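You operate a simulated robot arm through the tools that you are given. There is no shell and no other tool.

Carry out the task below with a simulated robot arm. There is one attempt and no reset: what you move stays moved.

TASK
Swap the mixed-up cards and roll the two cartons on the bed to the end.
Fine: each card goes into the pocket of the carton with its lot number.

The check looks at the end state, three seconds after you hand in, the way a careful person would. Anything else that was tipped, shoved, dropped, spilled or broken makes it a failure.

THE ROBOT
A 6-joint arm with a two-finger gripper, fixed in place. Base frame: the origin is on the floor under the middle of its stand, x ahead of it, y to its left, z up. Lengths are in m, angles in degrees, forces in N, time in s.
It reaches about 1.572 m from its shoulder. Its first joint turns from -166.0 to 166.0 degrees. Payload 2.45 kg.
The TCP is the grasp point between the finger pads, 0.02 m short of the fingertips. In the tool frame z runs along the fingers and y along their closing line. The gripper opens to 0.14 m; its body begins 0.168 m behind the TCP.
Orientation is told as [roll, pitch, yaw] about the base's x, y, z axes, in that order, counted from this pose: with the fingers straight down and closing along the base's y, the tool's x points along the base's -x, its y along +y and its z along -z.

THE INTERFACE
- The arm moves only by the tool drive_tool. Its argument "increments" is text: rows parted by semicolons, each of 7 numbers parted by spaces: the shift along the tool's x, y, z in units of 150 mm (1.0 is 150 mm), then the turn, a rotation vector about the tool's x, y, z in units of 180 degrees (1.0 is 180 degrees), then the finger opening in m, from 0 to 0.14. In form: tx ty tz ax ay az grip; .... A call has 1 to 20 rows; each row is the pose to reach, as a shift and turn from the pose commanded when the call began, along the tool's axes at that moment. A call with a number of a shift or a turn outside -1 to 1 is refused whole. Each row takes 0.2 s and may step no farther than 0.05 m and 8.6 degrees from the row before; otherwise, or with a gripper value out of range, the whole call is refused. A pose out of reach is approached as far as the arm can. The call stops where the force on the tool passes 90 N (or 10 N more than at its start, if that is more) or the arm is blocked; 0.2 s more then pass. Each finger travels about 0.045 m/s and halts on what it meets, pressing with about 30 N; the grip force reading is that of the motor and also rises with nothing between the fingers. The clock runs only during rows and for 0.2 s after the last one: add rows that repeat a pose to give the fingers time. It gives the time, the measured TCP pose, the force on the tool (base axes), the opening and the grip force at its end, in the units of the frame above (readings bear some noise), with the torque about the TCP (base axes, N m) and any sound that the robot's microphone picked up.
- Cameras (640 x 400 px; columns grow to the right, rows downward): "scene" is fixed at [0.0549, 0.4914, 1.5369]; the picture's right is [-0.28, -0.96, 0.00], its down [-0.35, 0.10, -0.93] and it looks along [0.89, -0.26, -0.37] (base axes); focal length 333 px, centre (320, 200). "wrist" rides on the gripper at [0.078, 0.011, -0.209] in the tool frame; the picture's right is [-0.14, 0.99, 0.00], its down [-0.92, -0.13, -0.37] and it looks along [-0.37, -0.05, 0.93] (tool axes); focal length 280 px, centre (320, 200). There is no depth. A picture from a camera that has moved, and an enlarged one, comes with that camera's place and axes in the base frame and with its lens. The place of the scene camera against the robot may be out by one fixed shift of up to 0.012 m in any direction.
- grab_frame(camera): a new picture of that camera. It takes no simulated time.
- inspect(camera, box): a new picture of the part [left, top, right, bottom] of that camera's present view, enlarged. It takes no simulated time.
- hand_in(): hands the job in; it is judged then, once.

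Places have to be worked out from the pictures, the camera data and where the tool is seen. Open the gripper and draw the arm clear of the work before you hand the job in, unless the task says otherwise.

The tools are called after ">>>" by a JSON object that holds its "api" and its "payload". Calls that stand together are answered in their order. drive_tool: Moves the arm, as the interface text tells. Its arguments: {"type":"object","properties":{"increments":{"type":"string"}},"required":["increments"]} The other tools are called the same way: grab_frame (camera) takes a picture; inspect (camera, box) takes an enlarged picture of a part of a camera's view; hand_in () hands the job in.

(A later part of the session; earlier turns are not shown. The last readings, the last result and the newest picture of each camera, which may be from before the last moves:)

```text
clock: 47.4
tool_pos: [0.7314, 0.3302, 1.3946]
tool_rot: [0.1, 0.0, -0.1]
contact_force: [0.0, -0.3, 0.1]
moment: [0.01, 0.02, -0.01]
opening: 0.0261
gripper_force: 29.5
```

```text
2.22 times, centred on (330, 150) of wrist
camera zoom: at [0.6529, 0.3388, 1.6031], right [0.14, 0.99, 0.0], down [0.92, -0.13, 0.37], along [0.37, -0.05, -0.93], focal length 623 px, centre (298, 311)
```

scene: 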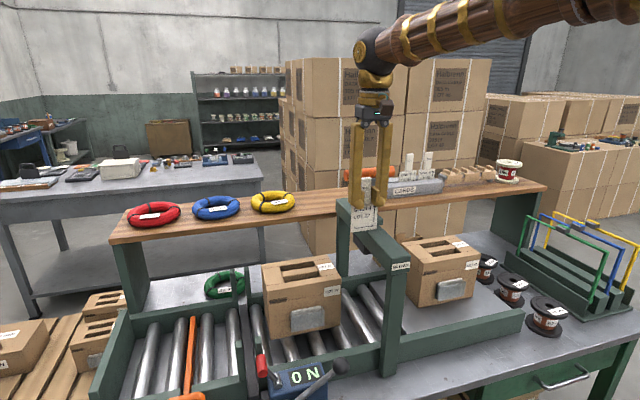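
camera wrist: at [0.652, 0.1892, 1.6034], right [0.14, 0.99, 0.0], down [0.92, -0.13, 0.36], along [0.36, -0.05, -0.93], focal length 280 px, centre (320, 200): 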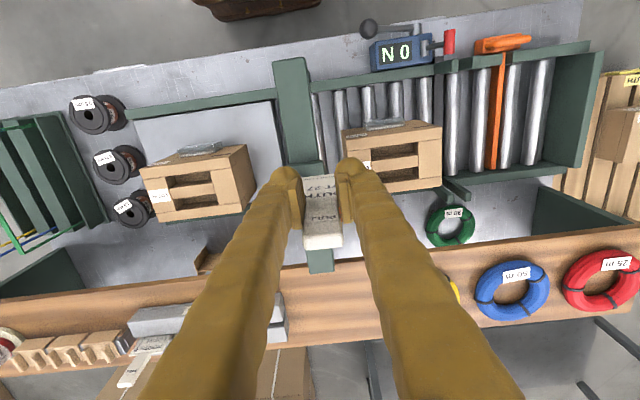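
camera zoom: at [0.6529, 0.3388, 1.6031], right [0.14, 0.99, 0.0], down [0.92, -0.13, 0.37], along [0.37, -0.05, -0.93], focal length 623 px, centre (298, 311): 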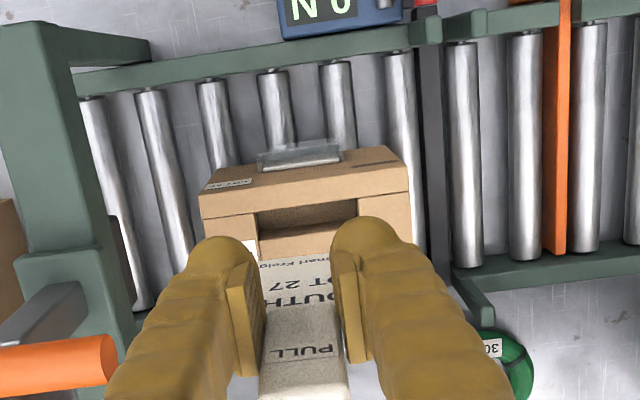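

Now above carton 27. I zoom on the pocket to re-measure its position before descending.

>>> {"api": "inspect", "payload": {"camera": "wrist", "box": [290, 112, 370, 162]}}

```text
8.00 times, centred on (330, 137) of wrist
camera zoom: at [0.6529, 0.3388, 1.6031], right [0.14, 0.99, 0.0], down [0.92, -0.13, 0.37], along [0.37, -0.05, -0.93], focal length 2243 px, centre (240, 704)
```

zoom: 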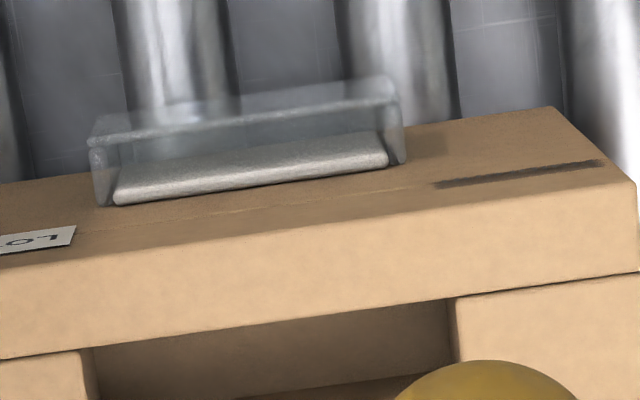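

The pocket hasn't moved (rim y 0.283–0.372, x≈0.738). I descend the first 0.15 m.

>>> {"api": "drive_tool", "payload": {"increments": "0 0 0.25 0 0 0 0.01; 0 0 0.5 0 0 0 0.01; 0 0 0.75 0 0 0 0.01; 0 0 1 0 0 0 0.01; 0 0 1 0 0 0 0.01"}}

```text
clock: 48.6
tool_pos: [0.7333, 0.3301, 1.2465]
tool_rot: [0.1, -0.1, 0.0]
contact_force: [-0.5, -0.8, -1.2]
moment: [0.0, -0.04, 0.0]
opening: 0.0259
gripper_force: 30.3
```

Continue down another 0.14 m to just above the pocket rim.

>>> {"api": "drive_tool", "payload": {"increments": "0 0 0.25 0 0 0 0.01; 0 0 0.5 0 0 0 0.01; 0 0 0.75 0 0 0 0.01; 0 0 0.95 0 0 0 0.01; 0 0 0.95 0 0 0 0.01"}}

>>> {"api": "inspect", "payload": {"camera": "wrist", "box": [220, 80, 420, 220]}}

>>> {"api": "inspect", "payload": {"camera": "scene", "box": [260, 230, 350, 345]}}

```text
clock: 49.8
tool_pos: [0.7328, 0.3289, 1.1031]
tool_rot: [0.1, -0.1, 0.1]
contact_force: [0.5, -0.5, -0.6]
moment: [0.01, 0.01, -0.01]
opening: 0.026
gripper_force: 30.1
```

```text
2.86 times, centred on (320, 150) of wrist
camera zoom: at [0.6551, 0.339, 1.3121], right [0.14, 0.99, 0.0], down [0.92, -0.13, 0.37], along [0.37, -0.05, -0.93], focal length 801 px, centre (320, 343)
```

zoom: 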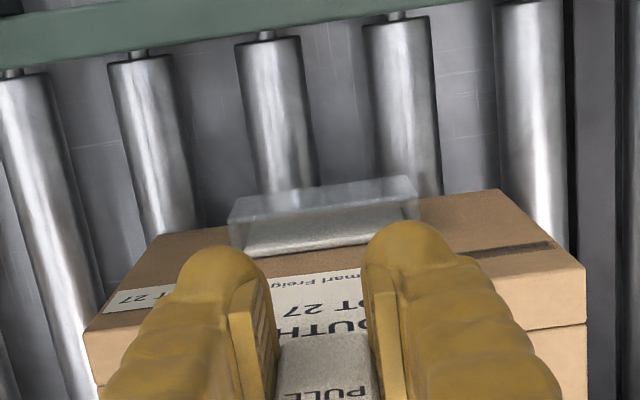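

```text
3.48 times, centred on (305, 288) of scene
camera zoom: at [0.0549, 0.4914, 1.5369], right [-0.28, -0.96, 0.0], down [-0.35, 0.1, -0.93], along [0.89, -0.26, -0.37], focal length 1158 px, centre (372, -104)
```

zoom: 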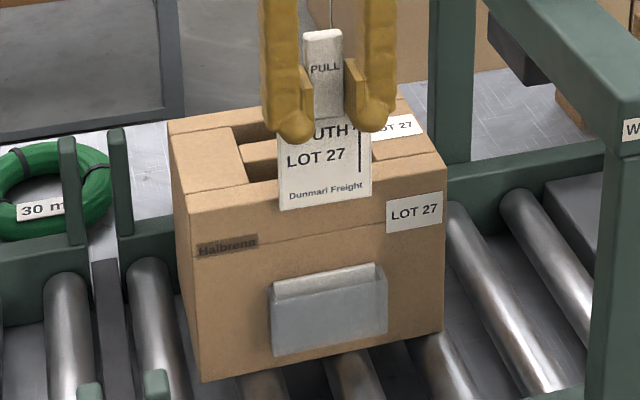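

TCP x reads about 0.733, 3 mm too far forward, so I shift back 3 mm while lowering to just above the rim.

>>> {"api": "drive_tool", "payload": {"increments": "0.02 0 0 0 0 0 0.01; 0.02 0 0.15 0 0 0 0.01; 0.02 0 0.3 0 0 0 0.01; 0.02 0 0.3 0 0 0 0.01"}}

>>> {"api": "inspect", "payload": {"camera": "wrist", "box": [260, 100, 380, 180]}}

>>> {"api": "inspect", "payload": {"camera": "scene", "box": [275, 255, 345, 335]}}

```text
clock: 50.8
tool_pos: [0.7274, 0.33, 1.0593]
tool_rot: [0.2, -0.2, 0.0]
contact_force: [-0.4, -0.4, -1.2]
moment: [-0.01, 0.01, 0.0]
opening: 0.0261
gripper_force: 30.4
```

```text
5.00 times, centred on (320, 140) of wrist
camera zoom: at [0.6499, 0.3394, 1.2675], right [0.14, 0.99, 0.0], down [0.92, -0.13, 0.37], along [0.37, -0.05, -0.93], focal length 1402 px, centre (320, 500)
```

zoom: 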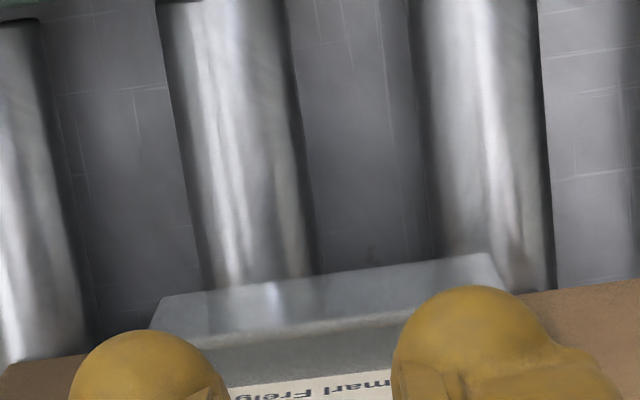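

```text
5.00 times, centred on (310, 295) of scene
camera zoom: at [0.0549, 0.4914, 1.5369], right [-0.28, -0.96, 0.0], down [-0.35, 0.1, -0.93], along [0.89, -0.26, -0.37], focal length 1664 px, centre (370, -275)
```

zoom: 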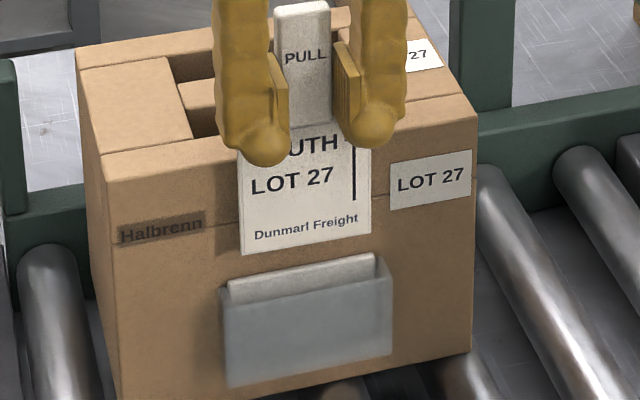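

Card is centred over the pocket in y with equal margins. I lower 30 mm in small steps so the edge enters the pocket, watching forces.

>>> {"api": "drive_tool", "payload": {"increments": "-0.01 0 0.05 0 0 0 0.01; -0.01 0 0.1 0 0 0 0.01; -0.01 0 0.15 0 0 0 0.01; -0.01 0 0.2 0 0 0 0.01"}}

>>> {"api": "inspect", "payload": {"camera": "scene", "box": [275, 255, 345, 335]}}

>>> {"api": "inspect", "payload": {"camera": "wrist", "box": [260, 100, 380, 200]}}

```text
clock: 51.8
tool_pos: [0.7317, 0.3303, 1.0291]
tool_rot: [0.2, -0.1, 0.1]
contact_force: [-1.2, 0.7, -0.3]
moment: [-0.03, 0.02, -0.03]
opening: 0.0261
gripper_force: 29.9
```

```text
5.00 times, centred on (310, 295) of scene
camera zoom: at [0.0549, 0.4914, 1.5369], right [-0.28, -0.96, 0.0], down [-0.35, 0.1, -0.93], along [0.89, -0.26, -0.37], focal length 1664 px, centre (370, -275)
```

zoom: 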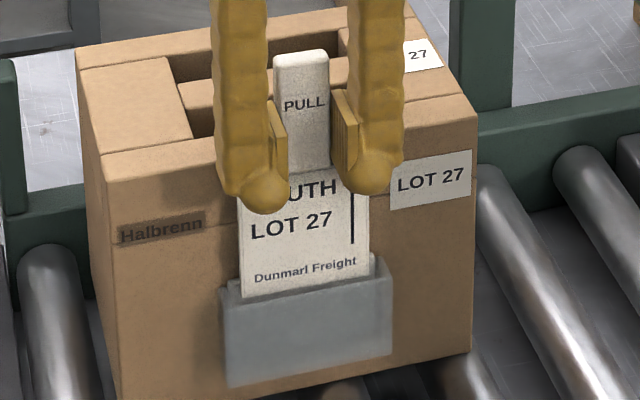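

```text
4.00 times, centred on (320, 150) of wrist
camera zoom: at [0.6531, 0.3397, 1.2376], right [0.14, 0.99, 0.0], down [0.92, -0.13, 0.37], along [0.37, -0.05, -0.93], focal length 1122 px, centre (320, 400)
```

zoom: 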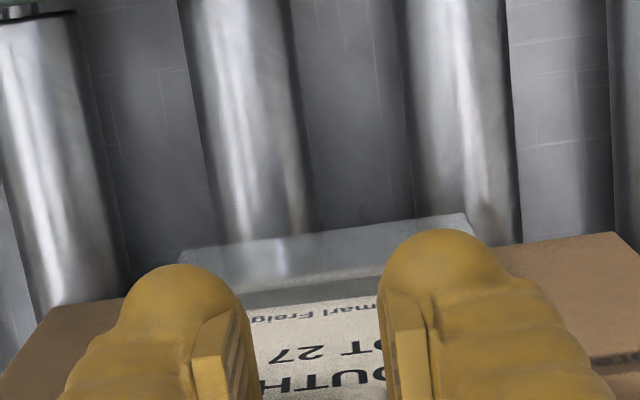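

The card edge is behind the rim with no notable force. I continue down 25 mm.

>>> {"api": "drive_tool", "payload": {"increments": "0 0 0.05 0 0 0 0.01; 0 0 0.1 0 0 0 0.01; 0 0 0.14 0 0 0 0.01; 0 0 0.17 0 0 0 0.01"}}

>>> {"api": "inspect", "payload": {"camera": "scene", "box": [275, 255, 345, 335]}}

```text
clock: 52.8
tool_pos: [0.7315, 0.3309, 1.0031]
tool_rot: [0.1, -0.2, 0.0]
contact_force: [0.2, 0.3, -0.9]
moment: [0.01, -0.02, 0.01]
opening: 0.0259
gripper_force: 30.1
```

```text
5.00 times, centred on (310, 295) of scene
camera zoom: at [0.0549, 0.4914, 1.5369], right [-0.28, -0.96, 0.0], down [-0.35, 0.1, -0.93], along [0.89, -0.26, -0.37], focal length 1664 px, centre (370, -275)
```

zoom: 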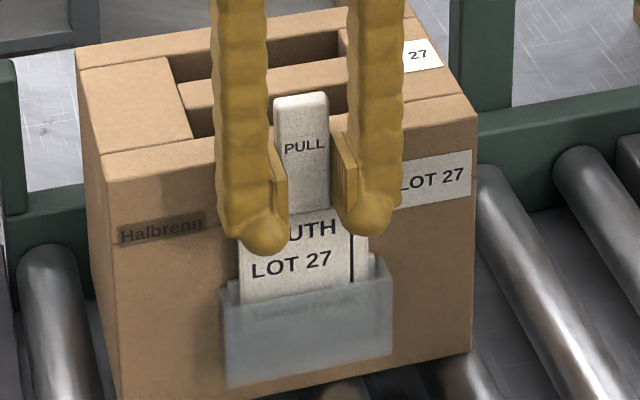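

The card slides in well: "Dunmarl Freight" shows through the panel. I continue the last ~19 mm gently to find the bottom.

>>> {"api": "drive_tool", "payload": {"increments": "0 0 0.04 0 0 0 0.01; 0 0 0.08 0 0 0 0.01; 0 0 0.11 0 0 0 0.01"}}

```text
clock: 53.6
tool_pos: [0.731, 0.3299, 0.9857]
tool_rot: [0.0, -0.2, 0.0]
contact_force: [1.7, -0.1, 0.1]
moment: [0.0, 0.03, -0.02]
opening: 0.0259
gripper_force: 29.8
```

>>> {"api": "drive_tool", "payload": {"increments": "0 0 0.02 0 0 0 0.01; 0 0 0.03 0 0 0 0.01"}}

>>> {"api": "inspect", "payload": {"camera": "scene", "box": [275, 255, 345, 335]}}

```text
clock: 54.2
tool_pos: [0.7312, 0.3307, 0.9833]
tool_rot: [0.1, -0.2, 0.0]
contact_force: [-1.1, 0.2, 4.5]
moment: [-0.09, -0.03, 0.01]
opening: 0.026
gripper_force: 30.0
```

```text
5.00 times, centred on (310, 295) of scene
camera zoom: at [0.0549, 0.4914, 1.5369], right [-0.28, -0.96, 0.0], down [-0.35, 0.1, -0.93], along [0.89, -0.26, -0.37], focal length 1664 px, centre (370, -275)
```

zoom: 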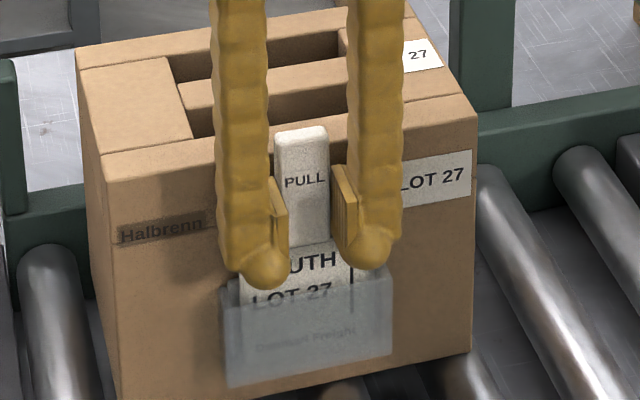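

A 4.5 N upward push at z=0.983 says the card is seated on the pocket bottom, exactly as predicted. I open the fingers.

>>> {"api": "drive_tool", "payload": {"increments": "0 0 0 0 0 0 0.03; 0 0 0 0 0 0 0.05; 0 0 0 0 0 0 0.07; 0 0 0 0 0 0 0.08; 0 0 0 0 0 0 0.08"}}

>>> {"api": "inspect", "payload": {"camera": "wrist", "box": [220, 120, 420, 270]}}

>>> {"api": "inspect", "payload": {"camera": "scene", "box": [275, 255, 345, 335]}}

```text
clock: 55.4
tool_pos: [0.7313, 0.3308, 0.9817]
tool_rot: [0.2, -0.1, 0.1]
contact_force: [-0.7, 0.6, 0.4]
moment: [-0.02, 0.02, -0.01]
opening: 0.0799
gripper_force: 0.0
```

```text
2.67 times, centred on (320, 195) of wrist
camera zoom: at [0.6528, 0.3401, 1.1913], right [0.14, 0.99, 0.0], down [0.92, -0.13, 0.37], along [0.37, -0.05, -0.93], focal length 748 px, centre (320, 213)
```

zoom: 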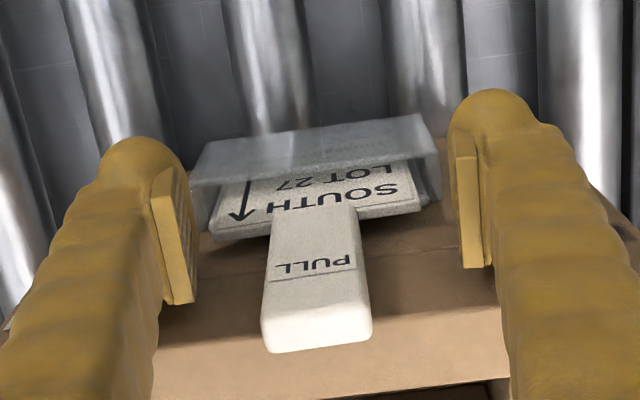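

```text
5.00 times, centred on (310, 295) of scene
camera zoom: at [0.0549, 0.4914, 1.5369], right [-0.28, -0.96, 0.0], down [-0.35, 0.1, -0.93], along [0.89, -0.26, -0.37], focal length 1664 px, centre (370, -275)
```

zoom: 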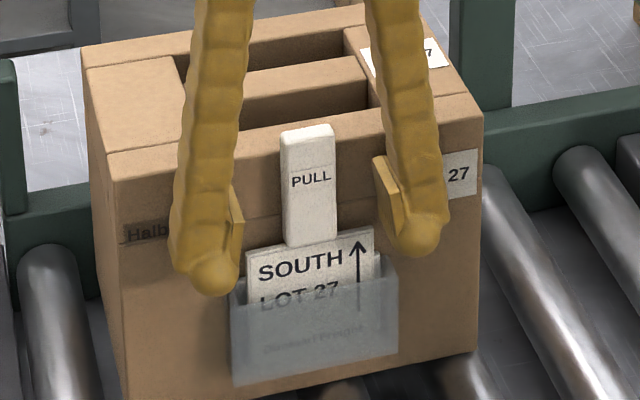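

LOT 27 card is in carton 27's pocket. I raise straight up 0.15 m and check the carton isn't drifting.

>>> {"api": "drive_tool", "payload": {"increments": "0.01 0 -0.2 0 0 0 0.08; 0.01 0 -0.4 0 0 0 0.08; 0.01 0 -0.7 0 0 0 0.08; 0.01 0 -1 0 0 0 0.08; 0.01 0 -1 0 0 0 0.08"}}

>>> {"api": "inspect", "payload": {"camera": "scene", "box": [275, 255, 345, 335]}}

>>> {"api": "grab_frame", "payload": {"camera": "scene"}}

```text
clock: 56.6
tool_pos: [0.7278, 0.3269, 1.1328]
tool_rot: [0.1, -0.1, 0.0]
contact_force: [-0.1, -0.6, -0.8]
moment: [0.01, 0.0, -0.02]
opening: 0.08
gripper_force: 0.1
```

```text
5.00 times, centred on (310, 295) of scene
camera zoom: at [0.0549, 0.4914, 1.5369], right [-0.28, -0.96, 0.0], down [-0.35, 0.1, -0.93], along [0.89, -0.26, -0.37], focal length 1664 px, centre (370, -275)
```

zoom: 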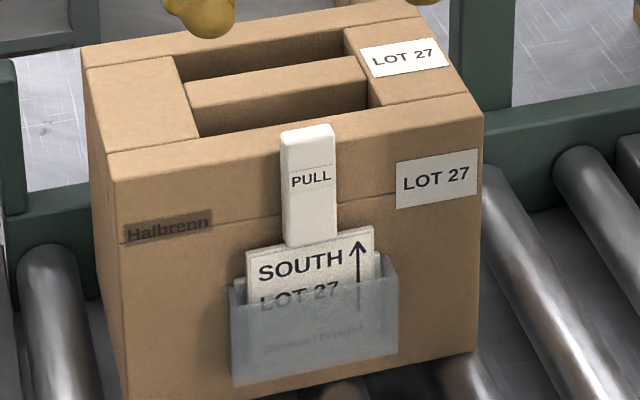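

```text
taken
```

scene: 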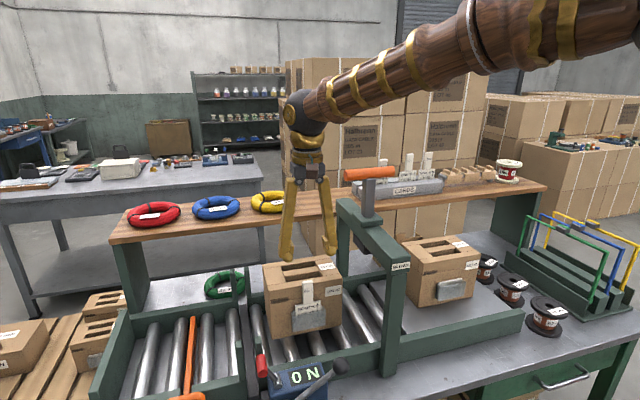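

Carton 27 is stable (it settled ~4 mm toward −y). Now I go to fetch the LOT 46 card: first straight up.

>>> {"api": "drive_tool", "payload": {"increments": "0 0 -0.25 0 0 0 0.08; 0 0 -0.5 0 0 0 0.08; 0 0 -0.75 0 0 0 0.08; 0 0 -1 0 0 0 0.08"}}

```text
clock: 57.6
tool_pos: [0.7288, 0.3294, 1.2814]
tool_rot: [0.1, -0.1, -0.1]
contact_force: [0.6, 0.0, -0.6]
moment: [-0.03, 0.0, 0.0]
opening: 0.0799
gripper_force: 0.2
```

Up another 0.12 m, then diagonally forward and right over the arch.

>>> {"api": "drive_tool", "payload": {"increments": "0 0 -0.267 0 0 0 0.08; 0 0 -0.533 0 0 0 0.08; 0 0 -0.8 0 0 0 0.08; -0.2 -0.25 -0.8 0 0 0 0.08; -0.4 -0.5 -0.8 0 0 0 0.08; -0.6 -0.75 -0.8 0 0 0 0.08; -0.8 -1 -0.8 0 0 0 0.08; -0.8 -1 -0.8 0 0 0 0.08"}}

```text
clock: 59.4
tool_pos: [0.8477, 0.1808, 1.4019]
tool_rot: [0.1, -0.1, 0.0]
contact_force: [-0.4, 0.0, -0.8]
moment: [-0.01, 0.02, -0.01]
opening: 0.0802
gripper_force: 0.1
```

Next step toward the rack with a slight drop to stay in reach.

>>> {"api": "drive_tool", "payload": {"increments": "-0.137 -0.233 0.05 0 0 0 0.08; -0.273 -0.467 0.1 0 0 0 0.08; -0.41 -0.7 0.15 0 0 0 0.08; -0.547 -0.933 0.2 0 0 0 0.08; -0.547 -0.933 0.2 0 0 0 0.08"}}

```text
clock: 60.6
tool_pos: [0.9301, 0.0409, 1.3722]
tool_rot: [0.1, 0.0, 0.0]
contact_force: [0.6, -0.3, 0.2]
moment: [0.0, -0.02, 0.0]
opening: 0.0799
gripper_force: 0.0
```

Now tilt −13° and move to the pre-grasp pose above the parked card.

>>> {"api": "drive_tool", "payload": {"increments": "-0.173 -0.122 0.078 0 -0.018 0 0.08; -0.347 -0.244 0.157 0 -0.036 0 0.08; -0.52 -0.365 0.235 0 -0.054 0 0.08; -0.693 -0.487 0.313 0 -0.0725 0 0.08; -0.693 -0.487 0.313 0 -0.0725 0 0.08"}}

>>> {"api": "inspect", "payload": {"camera": "wrist", "box": [160, 100, 420, 260]}}

```text
clock: 61.8
tool_pos: [1.0363, -0.0351, 1.3254]
tool_rot: [0.0, -13.2, 0.1]
contact_force: [0.4, -0.4, 0.9]
moment: [0.0, -0.02, 0.02]
opening: 0.0799
gripper_force: 0.1
```

```text
2.46 times, centred on (290, 180) of wrist
camera zoom: at [0.9122, -0.0248, 1.5111], right [0.13, 0.99, 0.03], down [0.81, -0.13, 0.57], along [0.57, -0.05, -0.82], focal length 690 px, centre (394, 249)
```

zoom: 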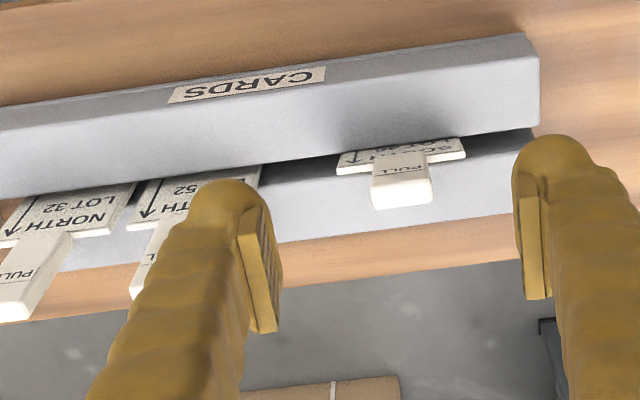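

The parked card is exactly where I left it, and the pose matches my retreat pose with a 2 mm y offset. I descend along the tool axis 0.12 m with fingers at 0.06.

>>> {"api": "drive_tool", "payload": {"increments": "0 0.015 0.2 0 0 0 0.06; 0 0.015 0.4 0 0 0 0.06; 0 0.015 0.6 0 0 0 0.06; 0 0.015 0.7 0 0 0 0.06; 0 0.015 0.79 0 0 0 0.06; 0 0.015 0.79 0 0 0 0.06"}}

>>> {"api": "inspect", "payload": {"camera": "wrist", "box": [230, 110, 400, 240]}}

```text
clock: 63.2
tool_pos: [1.063, -0.0309, 1.2094]
tool_rot: [0.0, -13.2, 0.0]
contact_force: [0.0, 1.0, 0.3]
moment: [0.0, 0.0, -0.04]
opening: 0.0602
gripper_force: 0.2
```

```text
3.08 times, centred on (315, 175) of wrist
camera zoom: at [0.9386, -0.0213, 1.3949], right [0.13, 0.99, 0.03], down [0.81, -0.13, 0.57], along [0.57, -0.05, -0.82], focal length 863 px, centre (335, 277)
```

zoom: 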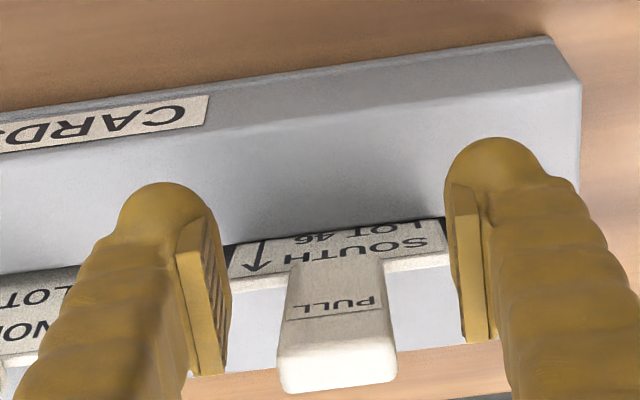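

Tab is centred between the fingers; I close on it.

>>> {"api": "drive_tool", "payload": {"increments": "0 0 0 0 0 0 0.04; 0 0 0 0 0 0 0.01; 0 0 0 0 0 0 0.01; 0 0 0 0 0 0 0.01; 0 0 0 0 0 0 0.01"}}

>>> {"api": "inspect", "payload": {"camera": "wrist", "box": [230, 110, 400, 240]}}

```text
clock: 64.4
tool_pos: [1.0623, -0.0304, 1.2101]
tool_rot: [0.1, -13.2, 0.0]
contact_force: [0.9, 0.3, 0.3]
moment: [0.01, -0.01, -0.01]
opening: 0.0262
gripper_force: 30.6
```

```text
3.08 times, centred on (315, 175) of wrist
camera zoom: at [0.9386, -0.0213, 1.3951], right [0.13, 0.99, 0.03], down [0.81, -0.13, 0.57], along [0.57, -0.05, -0.82], focal length 863 px, centre (335, 277)
```

zoom: 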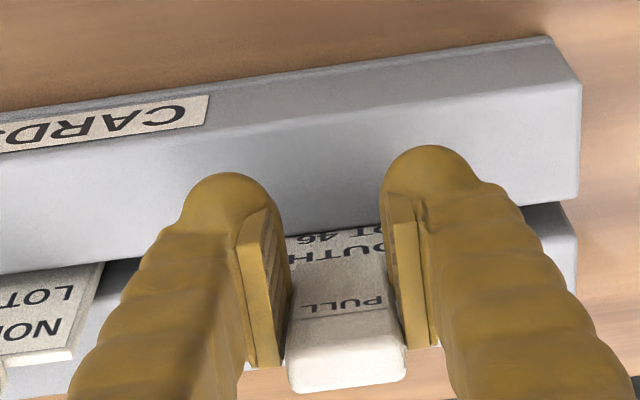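

Gripped with the same relative position as before. I lift along the tool axis 0.12 m.

>>> {"api": "drive_tool", "payload": {"increments": "0 0 -0.1 0 0 0 0.01; 0 0 -0.2 0 0 0 0.01; 0 0 -0.4 0 0 0 0.01; 0 0 -0.6 0 0 0 0.01; 0 0 -0.8 0 0 0 0.01; 0 0 -0.8 0 0 0 0.01"}}

>>> {"api": "inspect", "payload": {"camera": "scene", "box": [340, 100, 480, 210]}}

```text
clock: 65.8
tool_pos: [1.0342, -0.0295, 1.3278]
tool_rot: [0.1, -13.2, 0.0]
contact_force: [-0.1, -0.1, 0.5]
moment: [-0.01, -0.01, 0.02]
opening: 0.0261
gripper_force: 30.0
```

```text
3.64 times, centred on (410, 155) of scene
camera zoom: at [0.0549, 0.4914, 1.5369], right [-0.28, -0.96, 0.0], down [-0.35, 0.1, -0.93], along [0.89, -0.26, -0.37], focal length 1210 px, centre (-7, 364)
```

zoom: 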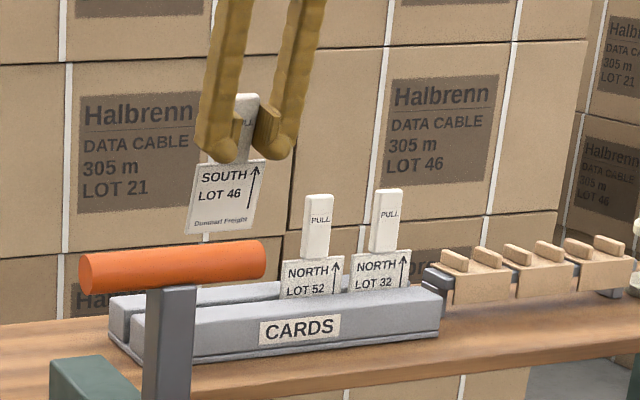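

Card in hand, rack and NORTH cards undisturbed. I move back and up while straightening the tool.

>>> {"api": "drive_tool", "payload": {"increments": "0.199 -0.05 -0.132 0 0.0183 0 0.01; 0.398 -0.1 -0.263 0 0.0365 0 0.01; 0.596 -0.15 -0.395 0 0.0548 0 0.01; 0.795 -0.2 -0.526 0 0.0731 0 0.01; 0.795 -0.2 -0.526 0 0.0731 0 0.01"}}

```text
clock: 67.0
tool_pos: [0.9015, -0.0594, 1.3748]
tool_rot: [0.1, 0.0, -0.1]
contact_force: [-0.3, 0.2, -0.2]
moment: [-0.01, 0.0, -0.01]
opening: 0.0263
gripper_force: 29.6
```

Next, back to above carton 46's front, y=−0.12.

>>> {"api": "drive_tool", "payload": {"increments": "0.25 -0.101 0.1 0 0 0 0.01; 0.5 -0.202 0.2 0 0 0 0.01; 0.75 -0.303 0.3 0 0 0 0.01; 1 -0.404 0.4 0 0 0 0.01; 1 -0.404 0.4 0 0 0 0.01"}}

>>> {"api": "inspect", "payload": {"camera": "wrist", "box": [220, 80, 420, 240]}}

```text
clock: 68.2
tool_pos: [0.7495, -0.1209, 1.3142]
tool_rot: [0.0, 0.0, 0.0]
contact_force: [-0.2, -0.6, -0.7]
moment: [0.03, 0.05, -0.02]
opening: 0.0261
gripper_force: 30.3
```

```text
2.50 times, centred on (320, 160) of wrist
camera zoom: at [0.6717, -0.1118, 1.5236], right [0.14, 0.99, 0.0], down [0.92, -0.13, 0.37], along [0.37, -0.05, -0.93], focal length 701 px, centre (320, 300)
```

zoom: 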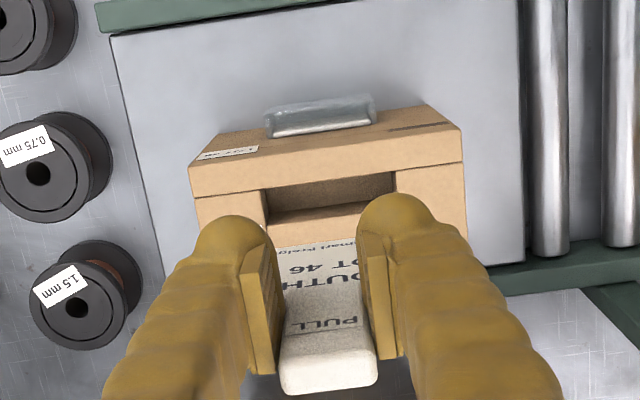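

I zoom on carton 46's empty pocket to verify alignment.

>>> {"api": "inspect", "payload": {"camera": "wrist", "box": [280, 105, 360, 155]}}

```text
8.00 times, centred on (320, 130) of wrist
camera zoom: at [0.6717, -0.1118, 1.5236], right [0.14, 0.99, 0.0], down [0.92, -0.13, 0.37], along [0.37, -0.05, -0.93], focal length 2243 px, centre (320, 760)
```

zoom: 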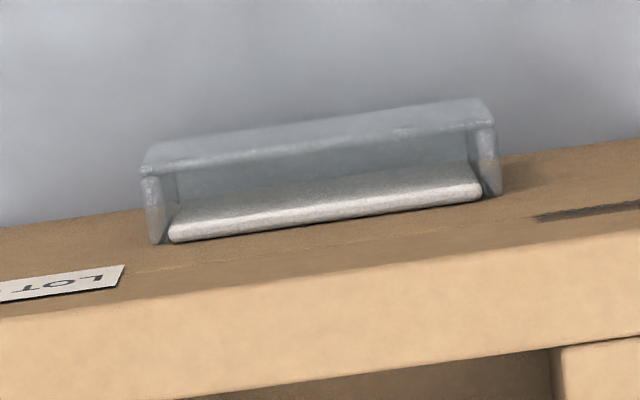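

Pocket 46: rim y −0.167 to −0.078 (centre ≈ −0.121), x≈0.739. I shift back 19.5 mm in x and descend 0.14 m.

>>> {"api": "drive_tool", "payload": {"increments": "0.13 0.007 0 0 0 0 0.01; 0.13 0.007 0.25 0 0 0 0.01; 0.13 0.007 0.5 0 0 0 0.01; 0.13 0.007 0.75 0 0 0 0.01; 0.13 0.007 0.93 0 0 0 0.01; 0.13 0.007 0.93 0 0 0 0.01"}}

>>> {"api": "inspect", "payload": {"camera": "wrist", "box": [220, 80, 420, 240]}}

>>> {"api": "inspect", "payload": {"camera": "scene", "box": [400, 190, 500, 310]}}

```text
clock: 69.6
tool_pos: [0.7293, -0.1204, 1.1763]
tool_rot: [0.1, 0.1, 0.1]
contact_force: [0.8, -1.1, 0.8]
moment: [-0.02, -0.02, 0.02]
opening: 0.0259
gripper_force: 30.5
```

```text
2.50 times, centred on (320, 160) of wrist
camera zoom: at [0.6524, -0.1113, 1.3848], right [0.14, 0.99, 0.0], down [0.92, -0.13, 0.37], along [0.37, -0.05, -0.93], focal length 701 px, centre (320, 300)
```

zoom: 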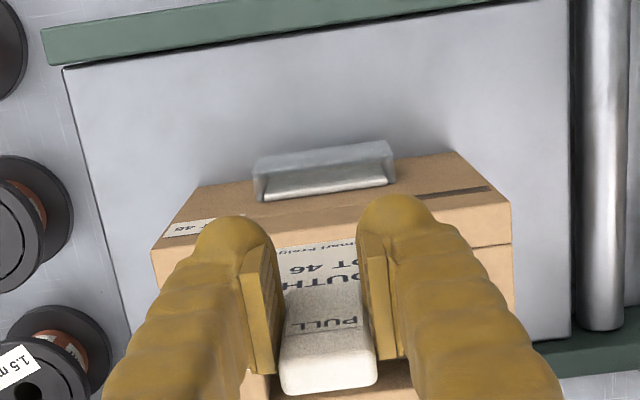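

```text
3.33 times, centred on (450, 250) of scene
camera zoom: at [0.0549, 0.4914, 1.5369], right [-0.28, -0.96, 0.0], down [-0.35, 0.1, -0.93], along [0.89, -0.26, -0.37], focal length 1109 px, centre (-113, 33)
```

zoom: 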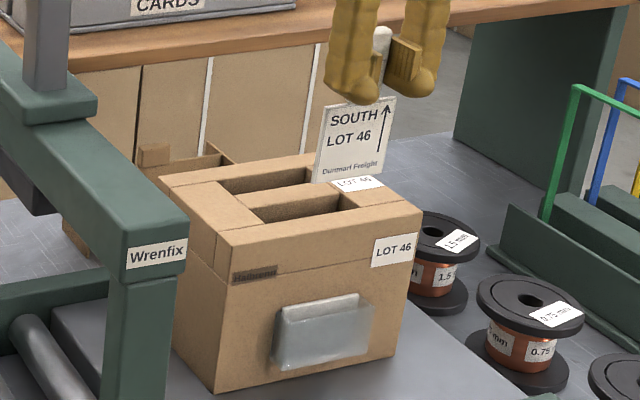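

Aligned. I descend another 0.10 m to just above the pocket rim.

>>> {"api": "drive_tool", "payload": {"increments": "0 0 0.22 0 0 0 0.01; 0 0 0.44 0 0 0 0.01; 0 0 0.67 0 0 0 0.01; 0 0 0.67 0 0 0 0.01"}}

>>> {"api": "inspect", "payload": {"camera": "scene", "box": [400, 220, 490, 320]}}

>>> {"api": "inspect", "payload": {"camera": "wrist", "box": [260, 100, 380, 200]}}

```text
clock: 70.6
tool_pos: [0.7292, -0.1212, 1.0769]
tool_rot: [0.1, -0.1, -0.1]
contact_force: [0.2, 0.2, -0.4]
moment: [0.01, 0.01, 0.05]
opening: 0.0259
gripper_force: 30.4
```

```text
4.00 times, centred on (445, 270) of scene
camera zoom: at [0.0549, 0.4914, 1.5369], right [-0.28, -0.96, 0.0], down [-0.35, 0.1, -0.93], along [0.89, -0.26, -0.37], focal length 1331 px, centre (-180, -80)
```

zoom: 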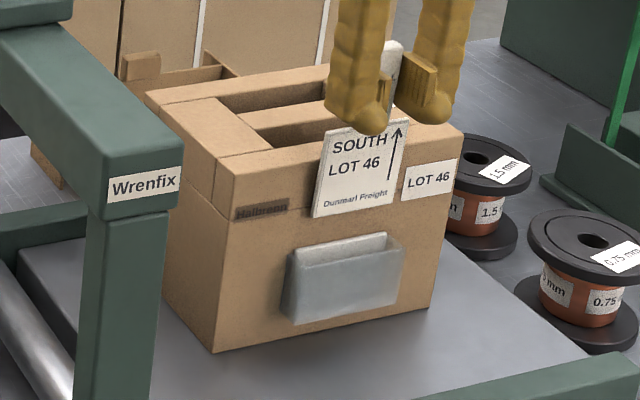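

```text
4.00 times, centred on (320, 150) of wrist
camera zoom: at [0.6519, -0.1109, 1.2868], right [0.14, 0.99, 0.0], down [0.92, -0.13, 0.37], along [0.37, -0.05, -0.93], focal length 1122 px, centre (320, 400)
```

zoom: 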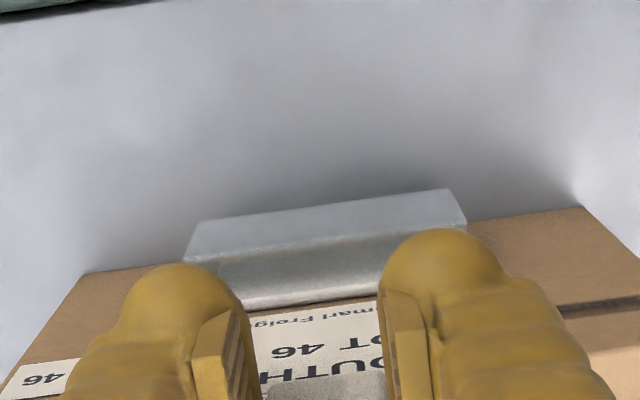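

Everything lines up. I lower 35 mm in small steps into the pocket mouth.

>>> {"api": "drive_tool", "payload": {"increments": "0 0 0.06 0 0 0 0.01; 0 0 0.12 0 0 0 0.01; 0 0 0.18 0 0 0 0.01; 0 0 0.23 0 0 0 0.01"}}

>>> {"api": "inspect", "payload": {"camera": "scene", "box": [400, 220, 490, 320]}}

>>> {"api": "inspect", "payload": {"camera": "wrist", "box": [260, 100, 380, 200]}}

```text
clock: 71.6
tool_pos: [0.7312, -0.1217, 1.0425]
tool_rot: [0.0, -0.3, 0.1]
contact_force: [-0.2, 0.3, 23.0]
moment: [-0.04, -0.44, -0.01]
opening: 0.0258
gripper_force: 29.7
```

```text
4.00 times, centred on (445, 270) of scene
camera zoom: at [0.0549, 0.4914, 1.5369], right [-0.28, -0.96, 0.0], down [-0.35, 0.1, -0.93], along [0.89, -0.26, -0.37], focal length 1331 px, centre (-180, -80)
```

zoom: 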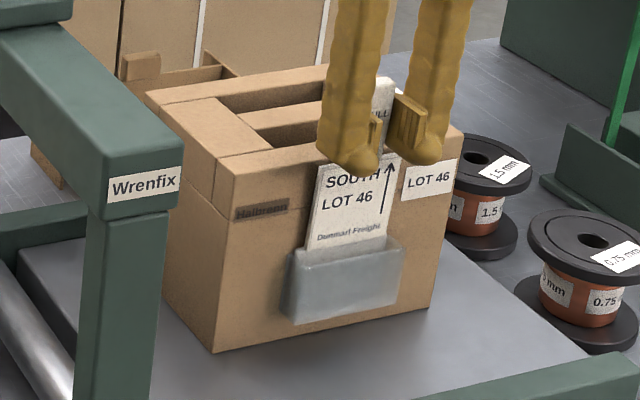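

```text
4.00 times, centred on (320, 150) of wrist
camera zoom: at [0.6529, -0.1108, 1.2522], right [0.14, 0.99, 0.0], down [0.92, -0.13, 0.37], along [0.37, -0.05, -0.93], focal length 1122 px, centre (320, 400)
```

zoom: 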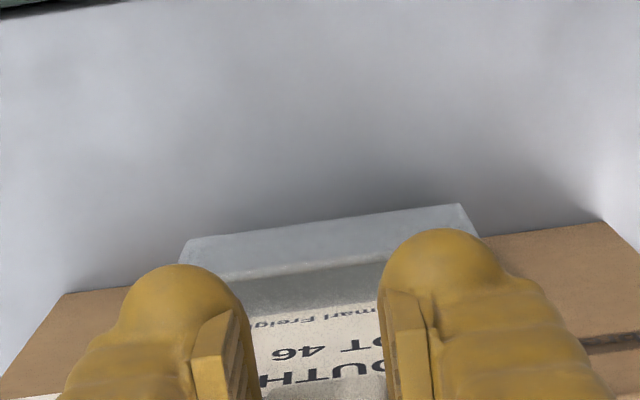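

There is 23 N of upward resistance, so something is blocking (perhaps the card edge is on the backing plate's top). I look at the tab in the grip and the pocket more closely before moving.

>>> {"api": "inspect", "payload": {"camera": "wrist", "box": [250, 140, 390, 260]}}

>>> {"api": "inspect", "payload": {"camera": "scene", "box": [415, 245, 485, 305]}}

```text
3.33 times, centred on (320, 200) of wrist
camera zoom: at [0.6529, -0.1108, 1.2522], right [0.14, 0.99, 0.0], down [0.92, -0.13, 0.37], along [0.37, -0.05, -0.93], focal length 935 px, centre (320, 200)
```

zoom: 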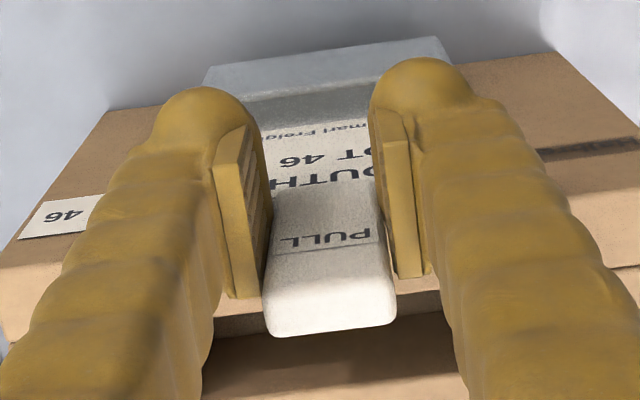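

```text
6.67 times, centred on (450, 275) of scene
camera zoom: at [0.0549, 0.4914, 1.5369], right [-0.28, -0.96, 0.0], down [-0.35, 0.1, -0.93], along [0.89, -0.26, -0.37], focal length 2219 px, centre (-547, -300)
```

zoom: 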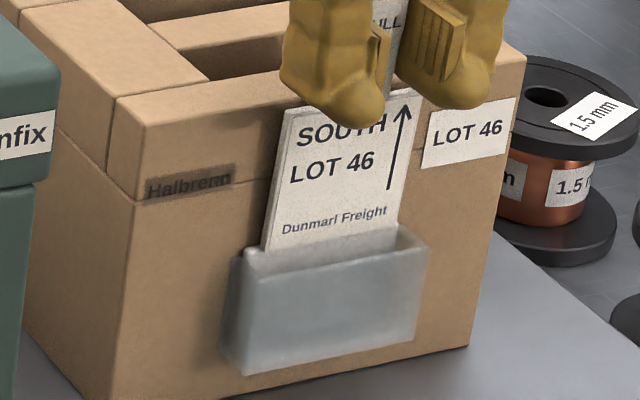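

The images show the card picked up a ~2.4° lean (bottom toward the carton) when re-gripped, plus ~9 mm slip, so its edge rests on the backing plate. I back up 30 mm and pitch the tool +2.5° to make the card vertical.

>>> {"api": "drive_tool", "payload": {"increments": "0 0 -0.05 0 0 0 0.01; 0 0 -0.12 0 0.007 0 0.01; 0 0 -0.2 0 0.0139 0 0.01; 0 0 -0.2 0 0.0139 0 0.01"}}

>>> {"api": "inspect", "payload": {"camera": "wrist", "box": [250, 120, 390, 260]}}

>>> {"api": "inspect", "payload": {"camera": "scene", "box": [415, 225, 485, 305]}}

```text
clock: 72.6
tool_pos: [0.7314, -0.1201, 1.0712]
tool_rot: [0.1, 2.6, 0.0]
contact_force: [-0.2, -0.7, -0.3]
moment: [0.02, -0.02, 0.0]
opening: 0.0261
gripper_force: 30.6
```

```text
2.86 times, centred on (320, 190) of wrist
camera zoom: at [0.6622, -0.11, 1.2841], right [0.14, 0.99, 0.0], down [0.94, -0.13, 0.33], along [0.32, -0.05, -0.94], focal length 801 px, centre (320, 229)
```

zoom: 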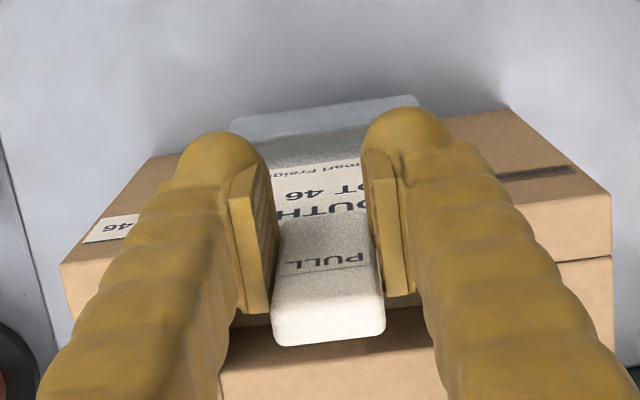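

```text
5.00 times, centred on (450, 265) of scene
camera zoom: at [0.0549, 0.4914, 1.5369], right [-0.28, -0.96, 0.0], down [-0.35, 0.1, -0.93], along [0.89, -0.26, -0.37], focal length 1664 px, centre (-330, -125)
```

zoom: 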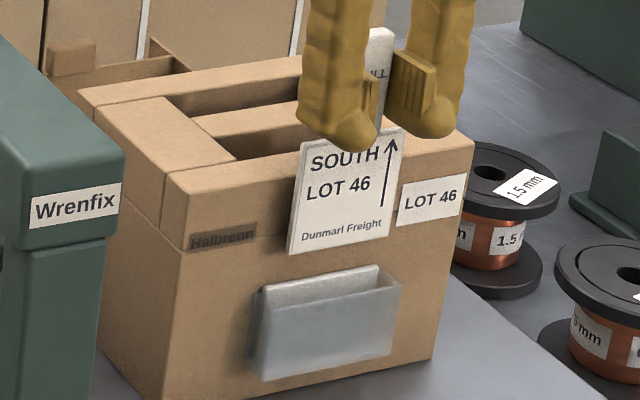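

The card is now near vertical with its lower edge around x≈0.746, mid-slot. I lower again in small steps to 1.035 and check the force.

>>> {"api": "drive_tool", "payload": {"increments": "0 0 0.08 0 0 0 0.01; 0 0 0.15 0 0 0 0.01; 0 0 0.2 0 0 0 0.01; 0 0 0.24 0 0 0 0.01"}}

>>> {"api": "inspect", "payload": {"camera": "scene", "box": [415, 245, 485, 305]}}

```text
clock: 73.6
tool_pos: [0.73, -0.119, 1.0342]
tool_rot: [0.2, 2.6, -0.1]
contact_force: [0.1, 0.4, 0.0]
moment: [0.0, -0.01, -0.01]
opening: 0.0259
gripper_force: 29.4
```

```text
6.67 times, centred on (450, 275) of scene
camera zoom: at [0.0549, 0.4914, 1.5369], right [-0.28, -0.96, 0.0], down [-0.35, 0.1, -0.93], along [0.89, -0.26, -0.37], focal length 2219 px, centre (-547, -300)
```

zoom: 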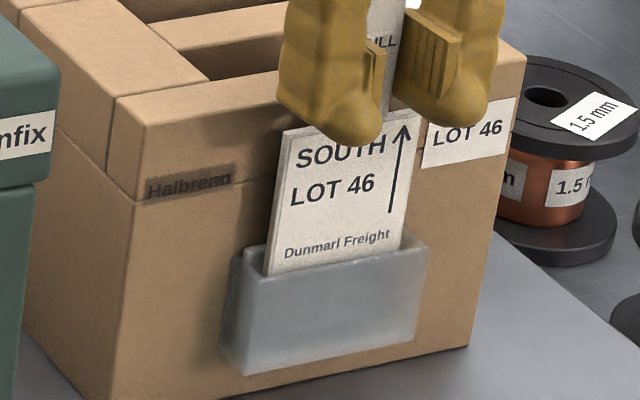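

No force now and the lower edge is behind the rim. I continue down 22 mm.

>>> {"api": "drive_tool", "payload": {"increments": "0 0 0.05 0 0 0 0.01; 0 0 0.1 0 0 0 0.01; 0 0 0.15 0 0 0 0.01"}}

>>> {"api": "inspect", "payload": {"camera": "scene", "box": [415, 245, 485, 305]}}

```text
clock: 74.4
tool_pos: [0.7302, -0.1191, 1.0119]
tool_rot: [0.0, 2.5, 0.0]
contact_force: [0.1, -0.4, 0.4]
moment: [0.01, 0.01, -0.01]
opening: 0.0261
gripper_force: 29.5
```

```text
6.67 times, centred on (450, 275) of scene
camera zoom: at [0.0549, 0.4914, 1.5369], right [-0.28, -0.96, 0.0], down [-0.35, 0.1, -0.93], along [0.89, -0.26, -0.37], focal length 2219 px, centre (-547, -300)
```

zoom: 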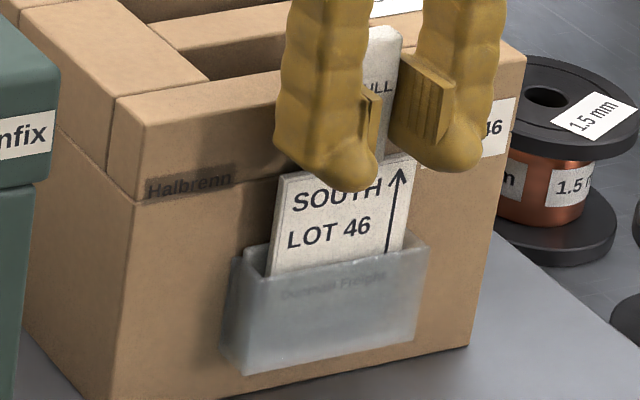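

The card is inside the pocket. I lower the remaining ~18 mm in gentle steps.

>>> {"api": "drive_tool", "payload": {"increments": "0 0 0.04 0 0 0 0.01; 0 0 0.08 0 0 0 0.01; 0 0 0.11 0 0 0 0.01"}}

```text
clock: 75.2
tool_pos: [0.7285, -0.1214, 0.9964]
tool_rot: [0.0, 2.5, 0.1]
contact_force: [-0.5, 0.1, 0.6]
moment: [0.0, -0.02, 0.02]
opening: 0.026
gripper_force: 30.0
```

>>> {"api": "drive_tool", "payload": {"increments": "0 0 0.02 0 0 0 0.01; 0 0 0.04 0 0 0 0.01"}}

```text
clock: 75.8
tool_pos: [0.7279, -0.12, 0.9911]
tool_rot: [0.1, 2.4, 0.0]
contact_force: [-3.7, -2.2, 22.1]
moment: [-0.02, 0.09, -0.01]
opening: 0.0259
gripper_force: 29.9
```

A firm 22 N upward at z=0.991 – exactly the predicted seat height. I release.

>>> {"api": "drive_tool", "payload": {"increments": "0 0 0 0 0 0 0.03; 0 0 0 0 0 0 0.05; 0 0 0 0 0 0 0.07; 0 0 0 0 0 0 0.08; 0 0 0 0 0 0 0.08"}}

>>> {"api": "inspect", "payload": {"camera": "wrist", "box": [220, 120, 420, 270]}}

>>> {"api": "inspect", "payload": {"camera": "scene", "box": [410, 225, 490, 305]}}

```text
clock: 77.0
tool_pos: [0.7273, -0.1186, 0.9913]
tool_rot: [0.2, 2.5, 0.0]
contact_force: [-0.8, -1.2, -0.6]
moment: [0.01, -0.01, -0.02]
opening: 0.0798
gripper_force: 0.1
```

```text
2.67 times, centred on (320, 195) of wrist
camera zoom: at [0.659, -0.1104, 1.203], right [0.14, 0.99, 0.0], down [0.94, -0.13, 0.33], along [0.32, -0.05, -0.94], focal length 748 px, centre (320, 213)
```

zoom: 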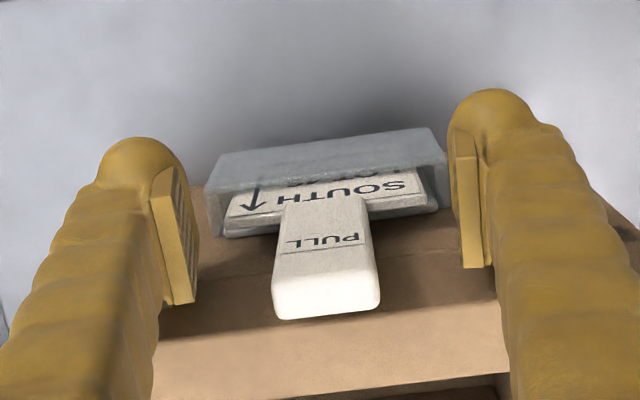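

```text
5.00 times, centred on (450, 265) of scene
camera zoom: at [0.0549, 0.4914, 1.5369], right [-0.28, -0.96, 0.0], down [-0.35, 0.1, -0.93], along [0.89, -0.26, -0.37], focal length 1664 px, centre (-330, -125)
```

zoom: 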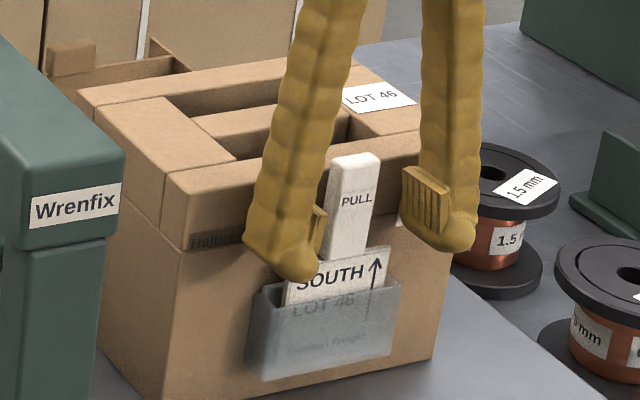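

Both cards are now in the right pockets. I raise straight up, keeping the same x, and straighten the pitch.

>>> {"api": "drive_tool", "payload": {"increments": "0.02 0 -0.2 0 0 0 0.08; 0.02 0 -0.45 0 0 0 0.08; 0.02 0 -0.7 0 -0.007 0 0.08; 0.02 0 -1 0 -0.0139 0 0.08; 0.02 0 -1 0 -0.0139 0 0.08"}}

>>> {"api": "grab_frame", "payload": {"camera": "scene"}}

>>> {"api": "inspect", "payload": {"camera": "scene", "box": [410, 225, 490, 305]}}

```text
clock: 78.2
tool_pos: [0.732, -0.1216, 1.1397]
tool_rot: [0.1, 0.0, 0.0]
contact_force: [-1.0, 0.3, 0.2]
moment: [-0.02, 0.0, 0.03]
opening: 0.0799
gripper_force: 0.1
```

```text
taken
```

scene: 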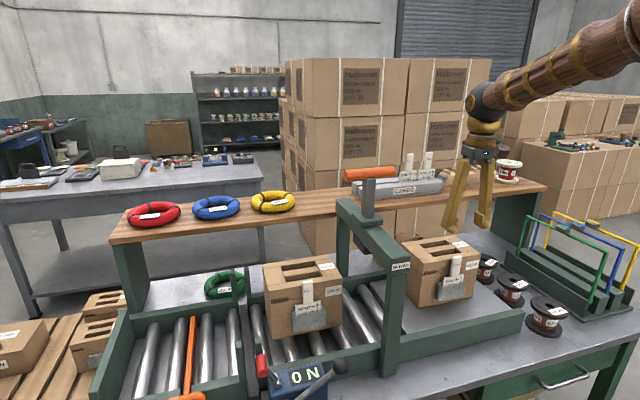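

```text
5.00 times, centred on (450, 265) of scene
camera zoom: at [0.0549, 0.4914, 1.5369], right [-0.28, -0.96, 0.0], down [-0.35, 0.1, -0.93], along [0.89, -0.26, -0.37], focal length 1664 px, centre (-330, -125)
```

zoom: 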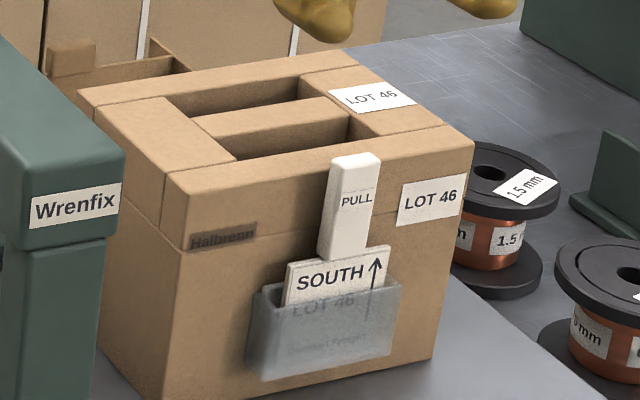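

Both pockets look right. Next is the orange stop. I back away toward the robot and travel around the front of the arch to view the stop.

>>> {"api": "drive_tool", "payload": {"increments": "0 0 -0.25 0 0 0 0.08; 0.25 0 -0.45 0 0 0 0.08; 0.5 0 -0.6 0 0 0 0.08; 0.75 0.1 -0.7 0 0 0 0.08; 1 0.3 -0.7 0 0 0 0.08; 1 0.5 -0.7 0 0 0 0.08"}}

```text
clock: 79.6
tool_pos: [0.5829, -0.0447, 1.2461]
tool_rot: [0.1, 0.0, 0.0]
contact_force: [-0.4, -0.1, 0.3]
moment: [-0.02, 0.01, 0.02]
opening: 0.0799
gripper_force: 0.1
```

Now sweep +y in front of the arch (fingertips stay above it).

>>> {"api": "drive_tool", "payload": {"increments": "0.15 0.25 0 0 0 0 0.08; 0.3 0.5 0 0 0 0 0.08; 0.45 0.75 0 0 0 0 0.08; 0.5 1 0 0 0 0 0.08"}}

```text
clock: 80.6
tool_pos: [0.504, 0.1059, 1.244]
tool_rot: [0.2, 0.0, 0.0]
contact_force: [0.4, 0.2, -0.4]
moment: [0.01, 0.03, -0.01]
opening: 0.0802
gripper_force: 0.1
```

>>> {"api": "drive_tool", "payload": {"increments": "0 0.28 0 0 0 0 0.1; 0 0.56 0 0 0 0 0.12; 0 0.84 0 0 0 0 0.14; 0 1 0 0 0 0 0.14"}}

```text
clock: 81.6
tool_pos: [0.5046, 0.2549, 1.2457]
tool_rot: [0.1, 0.0, 0.0]
contact_force: [0.6, -0.3, 0.7]
moment: [0.01, -0.01, -0.04]
opening: 0.1399
gripper_force: 0.1
```

Continue +y to bring the camera over the left section of the bed.

>>> {"api": "drive_tool", "payload": {"increments": "0 0.28 0 0 0 0 0.14; 0 0.56 0 0 0 0 0.14; 0 0.84 0 0 0 0 0.14; 0 1 0 0 0 0 0.14"}}

>>> {"api": "drive_tool", "payload": {"increments": "0 0.28 0 0 0 0 0.14; 0 0.56 0 0 0 0 0.14; 0 0.84 0 0 0 0 0.14; 0 1 0 0 0 0 0.14; 0 1 0 0 0 0 0.14"}}

>>> {"api": "grab_frame", "payload": {"camera": "wrist"}}

```text
clock: 82.6
tool_pos: [0.5069, 0.405, 1.247]
tool_rot: [0.0, -0.1, 0.0]
contact_force: [-0.1, -0.5, 0.0]
moment: [0.0, 0.01, -0.07]
opening: 0.1399
gripper_force: 0.1
```

```text
clock: 83.8
tool_pos: [0.5052, 0.5545, 1.2452]
tool_rot: [0.1, 0.1, 0.0]
contact_force: [0.2, -0.2, -1.0]
moment: [0.02, 0.02, 0.03]
opening: 0.1399
gripper_force: 0.1
```

```text
taken
camera wrist: at [0.4273, 0.5649, 1.4556], right [0.14, 0.99, 0.0], down [0.92, -0.13, 0.37], along [0.37, -0.05, -0.93], focal length 280 px, centre (320, 200)
```

wrist: 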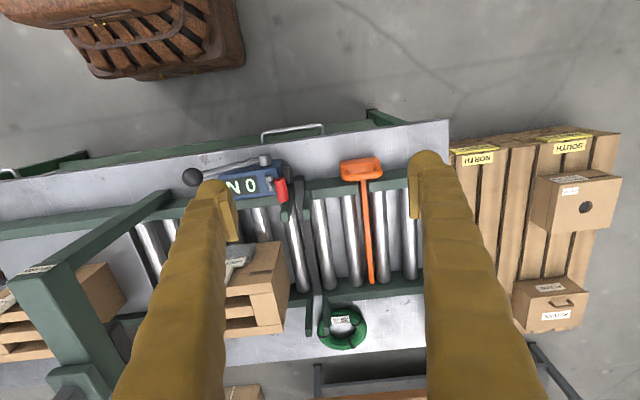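

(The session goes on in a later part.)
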